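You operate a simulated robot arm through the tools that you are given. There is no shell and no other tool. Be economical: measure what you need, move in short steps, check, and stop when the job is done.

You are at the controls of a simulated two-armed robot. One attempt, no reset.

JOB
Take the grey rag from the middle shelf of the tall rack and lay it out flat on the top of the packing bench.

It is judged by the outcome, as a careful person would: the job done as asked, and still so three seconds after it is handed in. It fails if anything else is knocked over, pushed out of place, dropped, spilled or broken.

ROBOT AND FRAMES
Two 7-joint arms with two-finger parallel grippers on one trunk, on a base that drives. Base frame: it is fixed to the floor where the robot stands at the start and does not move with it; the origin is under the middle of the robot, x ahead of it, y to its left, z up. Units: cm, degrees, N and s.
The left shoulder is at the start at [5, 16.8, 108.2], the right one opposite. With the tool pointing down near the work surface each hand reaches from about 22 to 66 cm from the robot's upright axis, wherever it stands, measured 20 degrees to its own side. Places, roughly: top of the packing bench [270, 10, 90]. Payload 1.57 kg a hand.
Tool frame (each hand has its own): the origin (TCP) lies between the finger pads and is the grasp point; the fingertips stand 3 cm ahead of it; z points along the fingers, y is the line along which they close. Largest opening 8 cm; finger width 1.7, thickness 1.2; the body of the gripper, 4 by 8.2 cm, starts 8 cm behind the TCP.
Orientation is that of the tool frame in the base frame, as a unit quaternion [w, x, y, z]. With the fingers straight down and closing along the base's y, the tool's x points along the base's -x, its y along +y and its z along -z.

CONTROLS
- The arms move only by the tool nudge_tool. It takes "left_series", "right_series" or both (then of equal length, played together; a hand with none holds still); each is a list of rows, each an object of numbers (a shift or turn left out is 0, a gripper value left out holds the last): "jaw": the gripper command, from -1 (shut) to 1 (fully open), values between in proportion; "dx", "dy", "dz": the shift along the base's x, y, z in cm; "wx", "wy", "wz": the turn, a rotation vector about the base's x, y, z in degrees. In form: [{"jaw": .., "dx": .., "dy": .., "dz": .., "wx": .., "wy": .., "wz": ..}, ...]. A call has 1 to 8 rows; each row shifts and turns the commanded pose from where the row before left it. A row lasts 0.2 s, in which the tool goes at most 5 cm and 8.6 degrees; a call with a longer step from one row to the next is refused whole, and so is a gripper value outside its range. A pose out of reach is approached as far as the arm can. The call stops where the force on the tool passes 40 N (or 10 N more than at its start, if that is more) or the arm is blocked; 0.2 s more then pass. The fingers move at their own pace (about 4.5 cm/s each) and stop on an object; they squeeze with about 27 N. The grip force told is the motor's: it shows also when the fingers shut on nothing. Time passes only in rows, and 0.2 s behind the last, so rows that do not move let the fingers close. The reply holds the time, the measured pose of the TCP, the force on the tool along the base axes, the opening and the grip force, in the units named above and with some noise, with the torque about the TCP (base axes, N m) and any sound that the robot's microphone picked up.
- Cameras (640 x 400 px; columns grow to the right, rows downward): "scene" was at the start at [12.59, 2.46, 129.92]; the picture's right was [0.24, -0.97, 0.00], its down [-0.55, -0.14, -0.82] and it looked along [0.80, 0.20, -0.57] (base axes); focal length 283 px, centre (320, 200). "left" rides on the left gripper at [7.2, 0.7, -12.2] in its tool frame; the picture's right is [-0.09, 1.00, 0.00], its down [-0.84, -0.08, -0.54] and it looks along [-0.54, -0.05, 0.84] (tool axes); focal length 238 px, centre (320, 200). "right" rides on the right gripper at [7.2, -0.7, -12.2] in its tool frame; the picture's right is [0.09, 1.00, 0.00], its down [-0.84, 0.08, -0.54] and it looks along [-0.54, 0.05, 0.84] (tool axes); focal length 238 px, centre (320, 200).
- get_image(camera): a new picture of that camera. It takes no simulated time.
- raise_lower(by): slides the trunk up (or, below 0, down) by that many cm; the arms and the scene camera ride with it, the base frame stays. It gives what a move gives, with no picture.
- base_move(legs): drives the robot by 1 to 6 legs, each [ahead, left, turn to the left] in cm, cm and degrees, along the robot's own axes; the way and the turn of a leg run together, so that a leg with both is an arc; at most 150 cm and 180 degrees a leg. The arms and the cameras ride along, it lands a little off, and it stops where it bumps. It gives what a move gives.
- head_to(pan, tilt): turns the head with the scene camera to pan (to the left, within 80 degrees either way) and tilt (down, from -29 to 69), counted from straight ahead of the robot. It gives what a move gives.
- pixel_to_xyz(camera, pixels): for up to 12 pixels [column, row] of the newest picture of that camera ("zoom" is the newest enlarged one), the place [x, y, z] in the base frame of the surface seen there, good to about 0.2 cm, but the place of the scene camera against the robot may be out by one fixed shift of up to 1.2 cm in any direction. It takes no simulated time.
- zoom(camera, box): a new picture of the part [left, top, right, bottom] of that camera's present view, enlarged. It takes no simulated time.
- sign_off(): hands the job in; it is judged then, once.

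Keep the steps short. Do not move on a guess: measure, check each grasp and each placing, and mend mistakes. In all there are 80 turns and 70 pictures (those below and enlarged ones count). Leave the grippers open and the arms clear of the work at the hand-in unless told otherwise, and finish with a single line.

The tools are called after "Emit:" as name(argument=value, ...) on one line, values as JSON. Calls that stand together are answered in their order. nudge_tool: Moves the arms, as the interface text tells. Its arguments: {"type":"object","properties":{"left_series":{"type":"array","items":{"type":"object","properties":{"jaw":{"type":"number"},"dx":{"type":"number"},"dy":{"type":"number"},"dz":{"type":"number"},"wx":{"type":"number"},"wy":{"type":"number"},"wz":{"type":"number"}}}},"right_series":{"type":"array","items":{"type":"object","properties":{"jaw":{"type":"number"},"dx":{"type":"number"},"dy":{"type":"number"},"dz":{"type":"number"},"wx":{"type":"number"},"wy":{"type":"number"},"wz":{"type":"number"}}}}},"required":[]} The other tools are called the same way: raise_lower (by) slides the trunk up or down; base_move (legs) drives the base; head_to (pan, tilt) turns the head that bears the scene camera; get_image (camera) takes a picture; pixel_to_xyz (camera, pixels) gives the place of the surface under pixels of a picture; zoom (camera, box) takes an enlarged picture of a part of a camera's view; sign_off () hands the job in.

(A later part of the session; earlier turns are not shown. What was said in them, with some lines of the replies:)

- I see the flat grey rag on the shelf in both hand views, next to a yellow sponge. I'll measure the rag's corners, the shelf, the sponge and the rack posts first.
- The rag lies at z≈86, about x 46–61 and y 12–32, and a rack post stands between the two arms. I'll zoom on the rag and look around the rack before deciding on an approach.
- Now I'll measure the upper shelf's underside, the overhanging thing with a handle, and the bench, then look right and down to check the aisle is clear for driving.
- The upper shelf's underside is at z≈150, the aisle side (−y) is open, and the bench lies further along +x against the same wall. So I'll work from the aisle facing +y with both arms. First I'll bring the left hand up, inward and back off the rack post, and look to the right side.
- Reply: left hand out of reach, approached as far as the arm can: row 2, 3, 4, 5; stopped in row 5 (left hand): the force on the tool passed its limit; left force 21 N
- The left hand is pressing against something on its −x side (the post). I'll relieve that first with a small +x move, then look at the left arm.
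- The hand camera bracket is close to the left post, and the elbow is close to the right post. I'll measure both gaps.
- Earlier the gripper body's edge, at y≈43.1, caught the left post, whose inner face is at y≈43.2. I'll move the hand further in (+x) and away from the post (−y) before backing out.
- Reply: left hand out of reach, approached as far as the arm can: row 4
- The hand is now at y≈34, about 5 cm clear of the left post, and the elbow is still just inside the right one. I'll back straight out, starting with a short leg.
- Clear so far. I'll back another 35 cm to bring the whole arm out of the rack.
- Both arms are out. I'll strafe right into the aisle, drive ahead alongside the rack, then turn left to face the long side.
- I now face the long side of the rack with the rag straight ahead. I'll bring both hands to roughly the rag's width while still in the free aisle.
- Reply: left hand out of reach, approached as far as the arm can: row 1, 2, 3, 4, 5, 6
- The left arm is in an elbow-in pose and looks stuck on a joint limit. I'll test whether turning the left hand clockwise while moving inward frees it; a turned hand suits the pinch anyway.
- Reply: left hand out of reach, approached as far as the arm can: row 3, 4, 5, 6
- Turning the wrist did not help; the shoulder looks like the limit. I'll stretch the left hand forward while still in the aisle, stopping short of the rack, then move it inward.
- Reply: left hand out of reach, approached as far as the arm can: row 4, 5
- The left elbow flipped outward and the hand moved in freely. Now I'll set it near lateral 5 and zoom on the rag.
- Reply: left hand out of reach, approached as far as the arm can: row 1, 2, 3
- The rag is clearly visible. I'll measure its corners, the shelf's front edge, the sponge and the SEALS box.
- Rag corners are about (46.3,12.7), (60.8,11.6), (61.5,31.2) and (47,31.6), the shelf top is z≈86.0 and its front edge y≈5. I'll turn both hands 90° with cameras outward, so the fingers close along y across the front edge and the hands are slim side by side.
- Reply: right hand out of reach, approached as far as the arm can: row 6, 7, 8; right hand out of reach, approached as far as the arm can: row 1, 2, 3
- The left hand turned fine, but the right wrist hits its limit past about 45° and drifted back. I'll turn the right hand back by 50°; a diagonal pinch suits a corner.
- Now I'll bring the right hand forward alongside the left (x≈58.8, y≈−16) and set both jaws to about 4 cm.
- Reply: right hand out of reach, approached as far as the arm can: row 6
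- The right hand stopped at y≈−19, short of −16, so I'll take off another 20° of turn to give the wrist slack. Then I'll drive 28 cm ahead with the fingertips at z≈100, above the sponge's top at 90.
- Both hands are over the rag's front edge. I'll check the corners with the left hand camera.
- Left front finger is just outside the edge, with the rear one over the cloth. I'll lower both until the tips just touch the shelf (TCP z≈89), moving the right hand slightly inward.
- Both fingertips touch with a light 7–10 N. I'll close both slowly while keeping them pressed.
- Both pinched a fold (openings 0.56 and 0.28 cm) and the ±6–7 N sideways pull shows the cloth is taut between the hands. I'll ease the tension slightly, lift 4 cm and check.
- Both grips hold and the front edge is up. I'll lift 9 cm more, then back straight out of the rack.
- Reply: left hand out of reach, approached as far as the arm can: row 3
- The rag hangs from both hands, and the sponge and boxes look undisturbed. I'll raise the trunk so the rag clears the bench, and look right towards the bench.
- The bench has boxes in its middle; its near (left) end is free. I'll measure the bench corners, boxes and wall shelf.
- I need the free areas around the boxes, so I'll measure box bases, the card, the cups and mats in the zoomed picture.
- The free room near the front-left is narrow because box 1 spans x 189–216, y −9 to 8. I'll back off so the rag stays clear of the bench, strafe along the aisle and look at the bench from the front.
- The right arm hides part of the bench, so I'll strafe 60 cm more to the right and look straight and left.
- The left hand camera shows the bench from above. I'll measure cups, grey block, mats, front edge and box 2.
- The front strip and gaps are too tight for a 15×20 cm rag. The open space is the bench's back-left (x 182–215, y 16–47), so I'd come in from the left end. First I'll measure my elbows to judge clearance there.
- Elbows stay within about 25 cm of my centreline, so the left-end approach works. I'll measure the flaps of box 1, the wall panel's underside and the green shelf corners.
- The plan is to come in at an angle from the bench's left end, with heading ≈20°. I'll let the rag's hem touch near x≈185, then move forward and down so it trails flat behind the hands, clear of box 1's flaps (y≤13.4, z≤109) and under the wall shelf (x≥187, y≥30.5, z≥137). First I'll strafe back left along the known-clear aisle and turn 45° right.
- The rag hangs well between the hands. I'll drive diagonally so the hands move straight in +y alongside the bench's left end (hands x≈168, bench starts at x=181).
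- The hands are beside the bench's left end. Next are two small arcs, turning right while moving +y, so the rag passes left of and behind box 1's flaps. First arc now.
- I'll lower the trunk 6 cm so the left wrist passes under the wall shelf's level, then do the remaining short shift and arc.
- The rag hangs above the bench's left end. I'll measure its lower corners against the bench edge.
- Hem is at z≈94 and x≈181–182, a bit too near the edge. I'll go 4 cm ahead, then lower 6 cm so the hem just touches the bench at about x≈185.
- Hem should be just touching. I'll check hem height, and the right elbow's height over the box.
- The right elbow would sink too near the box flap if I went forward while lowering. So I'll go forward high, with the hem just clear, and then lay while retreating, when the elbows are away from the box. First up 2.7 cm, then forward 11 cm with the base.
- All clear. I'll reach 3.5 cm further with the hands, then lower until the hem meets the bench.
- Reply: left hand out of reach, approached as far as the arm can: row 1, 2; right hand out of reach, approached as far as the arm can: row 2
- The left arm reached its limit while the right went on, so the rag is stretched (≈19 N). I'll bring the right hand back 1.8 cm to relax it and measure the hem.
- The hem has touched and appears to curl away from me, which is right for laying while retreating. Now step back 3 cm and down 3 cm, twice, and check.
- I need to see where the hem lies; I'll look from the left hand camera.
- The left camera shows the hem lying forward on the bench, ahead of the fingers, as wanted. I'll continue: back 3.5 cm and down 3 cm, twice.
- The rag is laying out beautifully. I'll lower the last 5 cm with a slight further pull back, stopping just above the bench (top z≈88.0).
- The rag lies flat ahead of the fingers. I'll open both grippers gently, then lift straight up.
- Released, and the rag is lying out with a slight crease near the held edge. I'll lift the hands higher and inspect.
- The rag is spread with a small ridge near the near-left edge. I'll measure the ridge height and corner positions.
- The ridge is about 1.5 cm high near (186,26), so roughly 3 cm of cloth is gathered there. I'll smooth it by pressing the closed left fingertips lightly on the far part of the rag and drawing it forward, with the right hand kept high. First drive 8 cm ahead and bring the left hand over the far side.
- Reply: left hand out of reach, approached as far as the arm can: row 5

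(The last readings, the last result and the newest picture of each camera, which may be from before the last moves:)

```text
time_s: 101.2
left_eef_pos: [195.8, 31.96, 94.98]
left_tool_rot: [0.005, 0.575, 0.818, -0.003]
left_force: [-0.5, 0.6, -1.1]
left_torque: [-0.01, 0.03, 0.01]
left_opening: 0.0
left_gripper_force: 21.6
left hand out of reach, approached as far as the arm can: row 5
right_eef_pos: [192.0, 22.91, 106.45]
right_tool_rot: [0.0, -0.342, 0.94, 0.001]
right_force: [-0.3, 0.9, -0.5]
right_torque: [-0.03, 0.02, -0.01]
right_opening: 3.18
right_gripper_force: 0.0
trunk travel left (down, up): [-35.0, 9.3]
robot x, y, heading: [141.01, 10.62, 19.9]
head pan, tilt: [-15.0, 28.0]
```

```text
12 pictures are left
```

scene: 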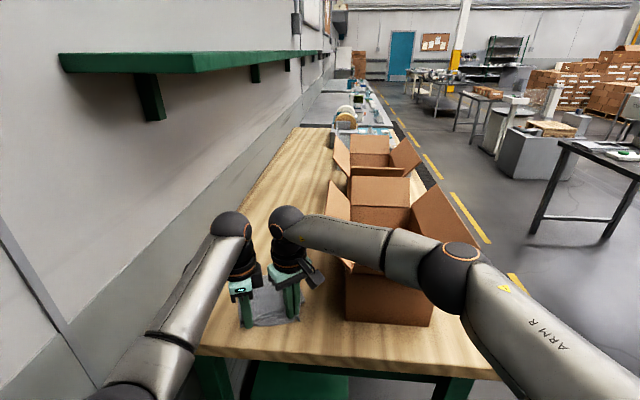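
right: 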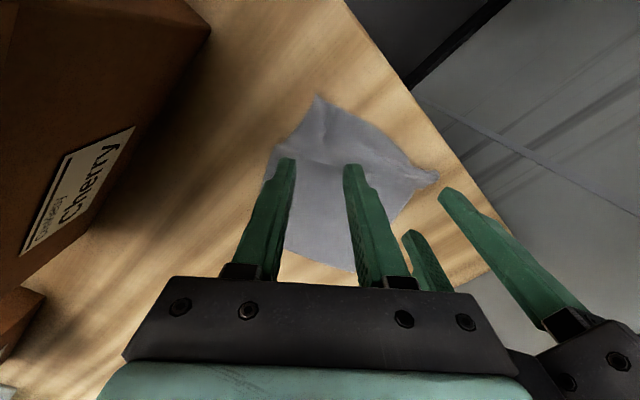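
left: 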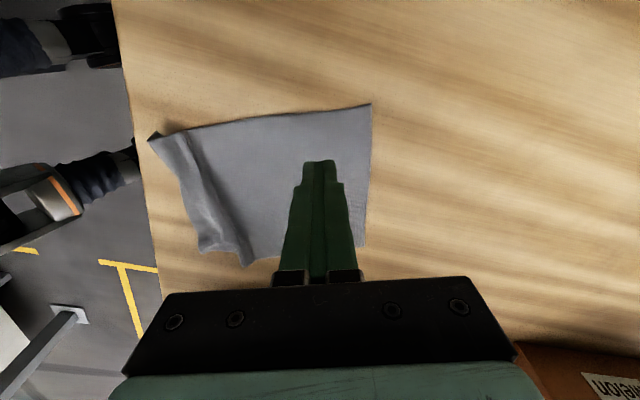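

Good view: the ridge runs along the near edge. The left hand is at its reach limit, so I'll press lightly here and draw the rag forward with a 3 cm base move.

Emit:
nudge_tool(left_series=[{"dz": -2}, {"dz": -1.5}, {"dz": -0.5}, {"dz": -0.4}])

Emit:
base_move(legs=[[3, 0, 0]])

Emit:
get_image(camera="left")

```text
time_s: 102.2
left_eef_pos: [195.56, 31.99, 91.16]
left_tool_rot: [0.008, 0.575, 0.818, 0.0]
left_force: [-1.3, 4.7, 24.0]
left_torque: [0.16, 0.13, 0.01]
left_opening: 0.01
left_gripper_force: 20.9
left hand out of reach, approached as far as the arm can: row 4
right_eef_pos: [191.84, 22.83, 106.68]
right_tool_rot: [0.001, -0.342, 0.94, 0.0]
right_force: [-0.1, 0.1, -0.1]
right_torque: [0.02, -0.02, -0.02]
right_opening: 3.18
right_gripper_force: 0.1
trunk travel left (down, up): [-35.0, 9.3]
robot x, y, heading: [141.04, 10.84, 19.9]
head pan, tilt: [-15.0, 28.0]
```

```text
time_s: 103.0
left_eef_pos: [198.36, 32.85, 91.05]
left_tool_rot: [0.009, 0.573, 0.819, 0.0]
left_force: [6.2, -2.9, 28.3]
left_torque: [-0.03, -0.07, 0.01]
left_opening: 0.0
left_gripper_force: 21.5
right_eef_pos: [194.77, 23.82, 106.55]
right_tool_rot: [0.001, -0.342, 0.94, 0.0]
right_force: [0.8, 0.1, 0.2]
right_torque: [0.01, 0.0, -0.03]
right_opening: 3.2
right_gripper_force: 0.0
trunk travel left (down, up): [-35.0, 9.3]
robot x, y, heading: [143.77, 11.52, 20.0]
head pan, tilt: [-15.0, 28.0]
```

```text
11 pictures are left
```

left: 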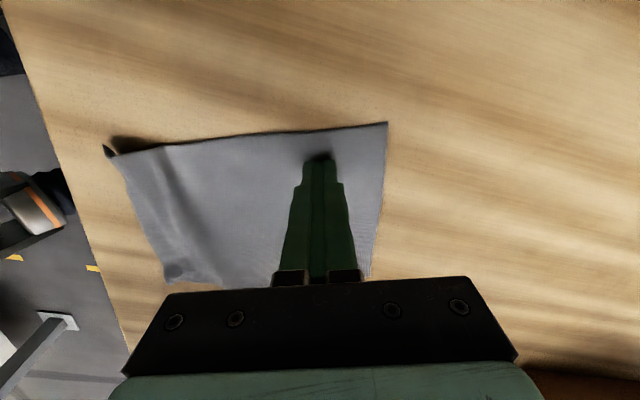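

The ridge is flattening well. I'll draw another 2 cm and then lift the left hand to look.

Emit:
base_move(legs=[[2, 0, 0]])

Emit:
nudge_tool(left_series=[{"dz": 2}, {"dz": 3}, {"dz": 3}, {"dz": 2}])

Emit:
get_image(camera="left")

```text
time_s: 103.8
left_eef_pos: [200.43, 33.72, 91.11]
left_tool_rot: [0.01, 0.574, 0.818, 0.001]
left_force: [1.1, 1.0, 6.0]
left_torque: [0.04, 0.01, -0.02]
left_opening: 0.01
left_gripper_force: 21.8
right_eef_pos: [196.57, 24.35, 106.61]
right_tool_rot: [0.002, -0.342, 0.94, 0.0]
right_force: [-0.3, -0.3, 0.3]
right_torque: [0.0, 0.04, 0.02]
right_opening: 3.19
right_gripper_force: 0.0
trunk travel left (down, up): [-35.0, 9.3]
robot x, y, heading: [145.68, 12.52, 19.9]
head pan, tilt: [-15.0, 28.0]
```

```text
time_s: 104.8
left_eef_pos: [200.41, 33.55, 101.13]
left_tool_rot: [0.01, 0.574, 0.819, 0.002]
left_force: [0.4, 0.0, 0.0]
left_torque: [-0.01, -0.02, -0.05]
left_opening: 0.0
left_gripper_force: 21.4
right_eef_pos: [196.57, 24.42, 106.62]
right_tool_rot: [0.001, -0.342, 0.94, 0.0]
right_force: [-0.3, -0.9, 0.0]
right_torque: [0.0, 0.01, 0.04]
right_opening: 3.22
right_gripper_force: 0.0
trunk travel left (down, up): [-35.0, 9.3]
robot x, y, heading: [145.59, 12.33, 20.3]
head pan, tilt: [-15.0, 28.0]
```

```text
10 pictures are left
```

left: 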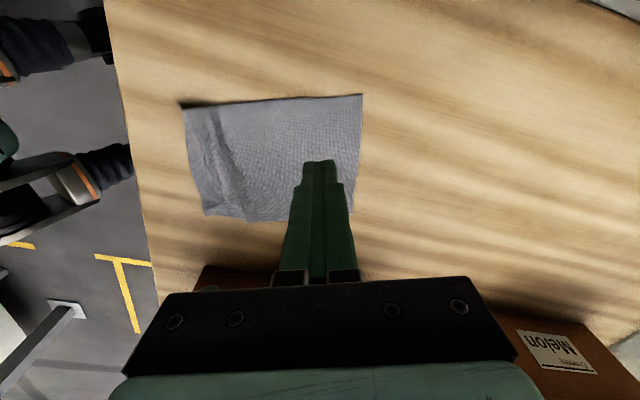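

Emit:
pixel_to_xyz(camera="left", pixels=[[185, 108], [359, 98], [350, 210], [205, 213], [212, 125], [222, 150], [230, 180], [240, 205], [212, 190], [200, 150], [260, 150], [280, 215]])

Emit:
zoom(camera="left", box=[160, 80, 384, 230])

```text
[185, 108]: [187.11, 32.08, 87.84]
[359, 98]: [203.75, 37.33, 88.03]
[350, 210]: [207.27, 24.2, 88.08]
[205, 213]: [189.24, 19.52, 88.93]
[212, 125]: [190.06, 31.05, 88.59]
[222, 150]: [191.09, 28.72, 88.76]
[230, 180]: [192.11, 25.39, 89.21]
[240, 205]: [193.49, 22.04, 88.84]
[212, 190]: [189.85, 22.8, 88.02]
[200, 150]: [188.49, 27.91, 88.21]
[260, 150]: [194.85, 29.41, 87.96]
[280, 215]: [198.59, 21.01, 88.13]
```

```text
2.67 times, centred on (272, 155) of left
```

zoom: 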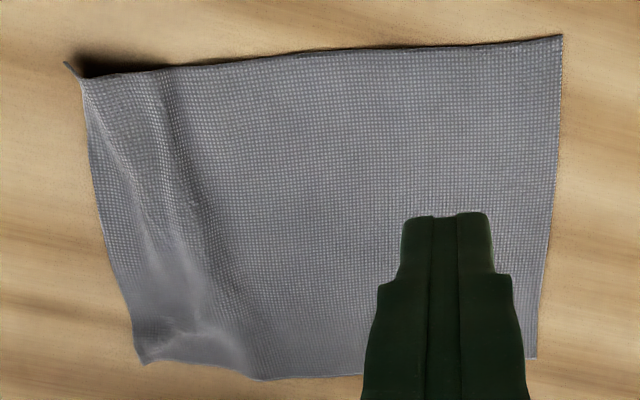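

Now about 17.5×14 cm and nearly flat, with a residual ridge about 1.2 cm on the right near side. There are 6 cm of bench behind the near edge, so I'll use the closed right fingertips on the near strip and draw it back slightly. First back off and move the left hand up out of the way.

Emit:
nudge_tool(left_series=[{"dz": 3}, {"dz": 2}], right_series=[{"jaw": -1}, {}])

Emit:
base_move(legs=[[-9, 0, 0]])

Emit:
nudge_tool(right_series=[{"dz": -4, "dx": 0.8, "dy": 0.8}, {"dz": -4, "dx": 0.8, "dy": 0.8}, {"dz": -3}])

Emit:
get_image(camera="right")

```text
time_s: 105.4
left_eef_pos: [199.87, 33.65, 106.14]
left_tool_rot: [0.009, 0.574, 0.819, 0.002]
left_force: [-0.1, 0.2, -0.4]
left_torque: [-0.03, 0.01, -0.02]
left_opening: 0.01
left_gripper_force: 21.4
left hand out of reach, approached as far as the arm can: row 2
right_eef_pos: [196.62, 24.42, 106.63]
right_tool_rot: [0.001, -0.342, 0.94, 0.0]
right_force: [0.5, 0.2, 0.9]
right_torque: [0.02, 0.0, -0.01]
right_opening: 0.0
right_gripper_force: 11.1
trunk travel left (down, up): [-35.0, 9.3]
robot x, y, heading: [145.52, 12.59, 19.8]
head pan, tilt: [-15.0, 28.0]
```

```text
time_s: 106.5
left_eef_pos: [191.88, 30.65, 105.83]
left_tool_rot: [0.011, 0.574, 0.819, 0.0]
left_force: [0.1, 0.0, 0.0]
left_torque: [0.01, -0.02, 0.01]
left_opening: 0.02
left_gripper_force: 21.7
right_eef_pos: [188.38, 21.47, 106.52]
right_tool_rot: [-0.001, -0.342, 0.94, 0.0]
right_force: [-0.2, 0.0, 0.3]
right_torque: [0.01, 0.01, -0.01]
right_opening: 0.03
right_gripper_force: 20.7
trunk travel left (down, up): [-35.0, 9.3]
robot x, y, heading: [137.26, 9.32, 20.1]
head pan, tilt: [-15.0, 28.0]
```

```text
time_s: 107.3
left_eef_pos: [191.81, 30.59, 105.92]
left_tool_rot: [0.009, 0.574, 0.819, 0.001]
left_force: [0.2, 0.1, -0.7]
left_torque: [-0.03, 0.0, 0.01]
left_opening: 0.0
left_gripper_force: 21.5
right_eef_pos: [190.1, 22.99, 95.35]
right_tool_rot: [0.0, -0.342, 0.94, 0.0]
right_force: [0.6, -0.6, 0.9]
right_torque: [0.01, 0.01, 0.02]
right_opening: 0.0
right_gripper_force: 21.1
trunk travel left (down, up): [-35.0, 9.3]
robot x, y, heading: [137.33, 9.67, 20.1]
head pan, tilt: [-15.0, 28.0]
```

```text
8 pictures are left
```

right: 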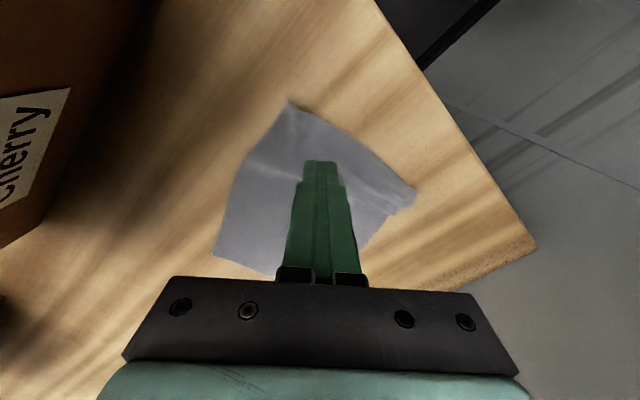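

Fingertips are above the near strip, between the edge (x≈188.6) and the ridge (x≈192.8). I'll press lightly, draw back 2.2 cm, and lift.

Emit:
nudge_tool(right_series=[{"dz": -2}, {"dz": -1.8}, {"dz": -0.7}, {"dx": -0.7, "dy": -0.25}, {"dx": -0.7, "dy": -0.25}, {"dx": -0.7, "dy": -0.25}, {"dz": 2}, {"dz": 4}])

Emit:
get_image(camera="left")

```text
time_s: 109.1
left_eef_pos: [191.79, 30.62, 105.93]
left_tool_rot: [0.01, 0.574, 0.818, 0.001]
left_force: [0.3, 0.2, 0.1]
left_torque: [0.0, 0.04, 0.01]
left_opening: 0.04
left_gripper_force: 20.9
right_eef_pos: [187.93, 22.39, 96.8]
right_tool_rot: [0.0, -0.342, 0.94, 0.0]
right_force: [-0.6, -0.1, 0.6]
right_torque: [0.03, 0.0, 0.02]
right_opening: 0.01
right_gripper_force: 21.0
trunk travel left (down, up): [-35.0, 9.3]
robot x, y, heading: [137.61, 9.61, 20.0]
head pan, tilt: [-15.0, 28.0]
```

```text
7 pictures are left
```

left: 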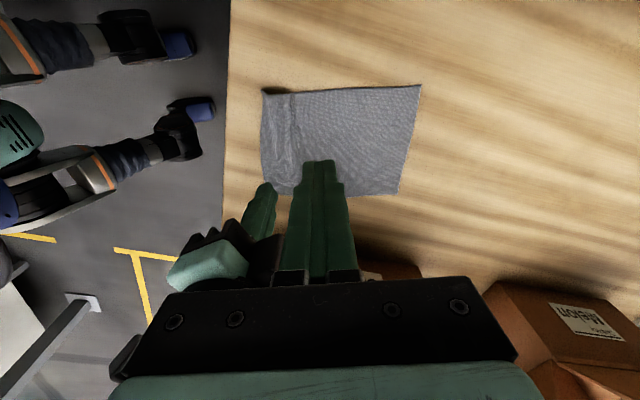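

Emit:
zoom(camera="left", box=[240, 70, 440, 210])

Emit:
pixel_to_xyz(camera="left", pixels=[[265, 92], [417, 90], [396, 190], [270, 182], [285, 110], [293, 130], [297, 150], [297, 175], [280, 160], [272, 130], [350, 130], [290, 188]])

```text
2.86 times, centred on (340, 140) of left
```

zoom: 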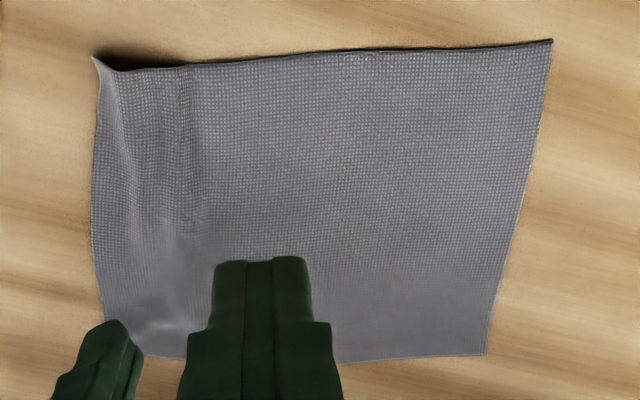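

```text
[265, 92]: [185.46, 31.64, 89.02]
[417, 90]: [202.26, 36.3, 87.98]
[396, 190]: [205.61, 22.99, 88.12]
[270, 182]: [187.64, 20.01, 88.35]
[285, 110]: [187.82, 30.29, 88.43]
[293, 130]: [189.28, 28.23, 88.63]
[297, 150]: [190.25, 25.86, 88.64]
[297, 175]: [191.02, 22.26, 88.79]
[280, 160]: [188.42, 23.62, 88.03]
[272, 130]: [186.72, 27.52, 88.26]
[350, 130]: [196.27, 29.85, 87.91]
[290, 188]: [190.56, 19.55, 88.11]
```

Ridge is now only about 0.7 cm and the rag is essentially full size. One more light draw of 1.2 cm at the middle of the near strip, then lift well clear.

Emit:
nudge_tool(right_series=[{"dx": 0.3, "dy": 2.2, "dz": -2}, {"dz": -3}, {"dz": -0.9}, {"dx": -0.7, "dy": -0.25}, {"dx": -0.7, "dy": -0.25}, {"dz": 2}, {"dz": 4}, {"dz": 4, "dx": -1.5}])

Emit:
nudge_tool(right_series=[{"dz": 3, "jaw": 1}, {}, {}, {}], left_series=[{"jaw": 1}, {}, {}, {}])

Emit:
zoom(camera="left", box=[220, 50, 460, 220])

Emit:
pixel_to_xyz(camera="zoom", pixels=[[125, 115], [160, 140], [180, 200], [190, 260], [200, 320], [150, 260], [400, 200], [520, 105]])

```text
time_s: 110.9
left_eef_pos: [191.65, 30.48, 105.93]
left_tool_rot: [0.01, 0.574, 0.819, 0.001]
left_force: [0.3, 0.0, -0.1]
left_torque: [0.01, 0.0, -0.02]
left_opening: 0.0
left_gripper_force: 20.8
right_eef_pos: [185.14, 24.06, 101.15]
right_tool_rot: [0.0, -0.342, 0.94, 0.0]
right_force: [0.5, 0.5, 0.1]
right_torque: [0.01, 0.0, -0.04]
right_opening: 0.01
right_gripper_force: 21.1
trunk travel left (down, up): [-35.0, 9.3]
robot x, y, heading: [137.41, 9.57, 20.1]
head pan, tilt: [-15.0, 28.0]
```

```text
time_s: 111.9
left_eef_pos: [191.71, 30.57, 105.95]
left_tool_rot: [0.009, 0.574, 0.819, 0.001]
left_force: [0.0, 1.0, 0.0]
left_torque: [-0.04, 0.02, 0.04]
left_opening: 8.0
left_gripper_force: 0.0
right_eef_pos: [185.38, 24.16, 104.04]
right_tool_rot: [0.001, -0.341, 0.94, 0.0]
right_force: [0.5, 0.0, 0.6]
right_torque: [0.03, -0.06, -0.03]
right_opening: 8.02
right_gripper_force: 0.1
trunk travel left (down, up): [-35.0, 9.3]
robot x, y, heading: [137.43, 9.52, 20.1]
head pan, tilt: [-15.0, 28.0]
```

```text
2.35 times, centred on (340, 135) of left
```

zoom: 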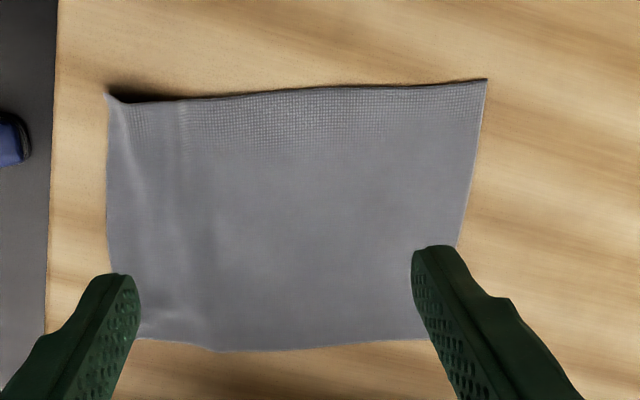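

```text
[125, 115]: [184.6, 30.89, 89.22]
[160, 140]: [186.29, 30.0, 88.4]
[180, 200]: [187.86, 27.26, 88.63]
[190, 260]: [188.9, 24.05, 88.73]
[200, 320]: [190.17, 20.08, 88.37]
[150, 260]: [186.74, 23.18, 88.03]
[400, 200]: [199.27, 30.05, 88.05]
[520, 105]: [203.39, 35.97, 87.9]
```

The rag lies flat with near-edge height variations of only a few millimetres and a slight corner curl. Both grippers are open. I'll back away along the way I came so the arms are clear of the bench, then take a last look.

Emit:
base_move(legs=[[-8, 0, 0], [-6.2, -9, 12]])

Emit:
head_to(pan=-18, tilt=32)

Emit:
get_image(camera="scene")

```text
time_s: 113.7
left_eef_pos: [177.07, 28.02, 106.0]
left_tool_rot: [0.009, 0.486, 0.874, 0.002]
left_force: [-0.3, -0.7, 0.6]
left_torque: [0.04, -0.03, -0.03]
left_opening: 8.02
left_gripper_force: 0.1
right_eef_pos: [172.14, 20.24, 104.08]
right_tool_rot: [0.0, -0.439, 0.899, 0.0]
right_force: [0.0, 0.0, 0.5]
right_torque: [0.02, -0.01, 0.03]
right_opening: 8.02
right_gripper_force: 0.2
trunk travel left (down, up): [-35.0, 9.3]
robot x, y, heading: [128.0, -4.08, 32.1]
head pan, tilt: [-15.0, 28.0]
```

```text
time_s: 114.4
left_eef_pos: [177.1, 27.98, 105.92]
left_tool_rot: [0.009, 0.486, 0.874, 0.002]
left_force: [-0.4, 0.1, -0.2]
left_torque: [0.0, 0.01, -0.01]
left_opening: 8.02
left_gripper_force: 0.1
right_eef_pos: [172.09, 20.21, 104.0]
right_tool_rot: [0.001, -0.438, 0.899, -0.001]
right_force: [0.1, 1.0, -0.4]
right_torque: [-0.02, -0.01, 0.01]
right_opening: 7.98
right_gripper_force: 0.1
trunk travel left (down, up): [-35.0, 9.3]
robot x, y, heading: [128.49, -4.54, 32.1]
head pan, tilt: [-18.0, 32.0]
```

```text
4 pictures are left
```

scene: 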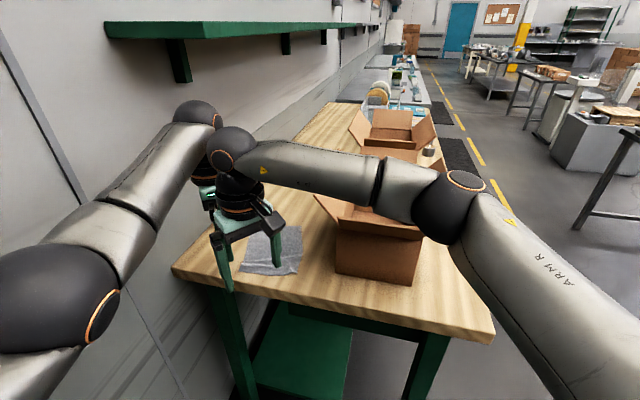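

The rag lies flat on the bench, the boxes haven't moved, and both arms are clear with the grippers open. I'll hand in now.

Emit:
sign_off()

```text
The job is handed in.
```

The grey rag is laid out on the packing bench's back-left area, flat apart from a faint ridge (about 0.7 cm) and a slightly curled corner (about 1.2 cm) at its near edge; I saw nothing else moved.
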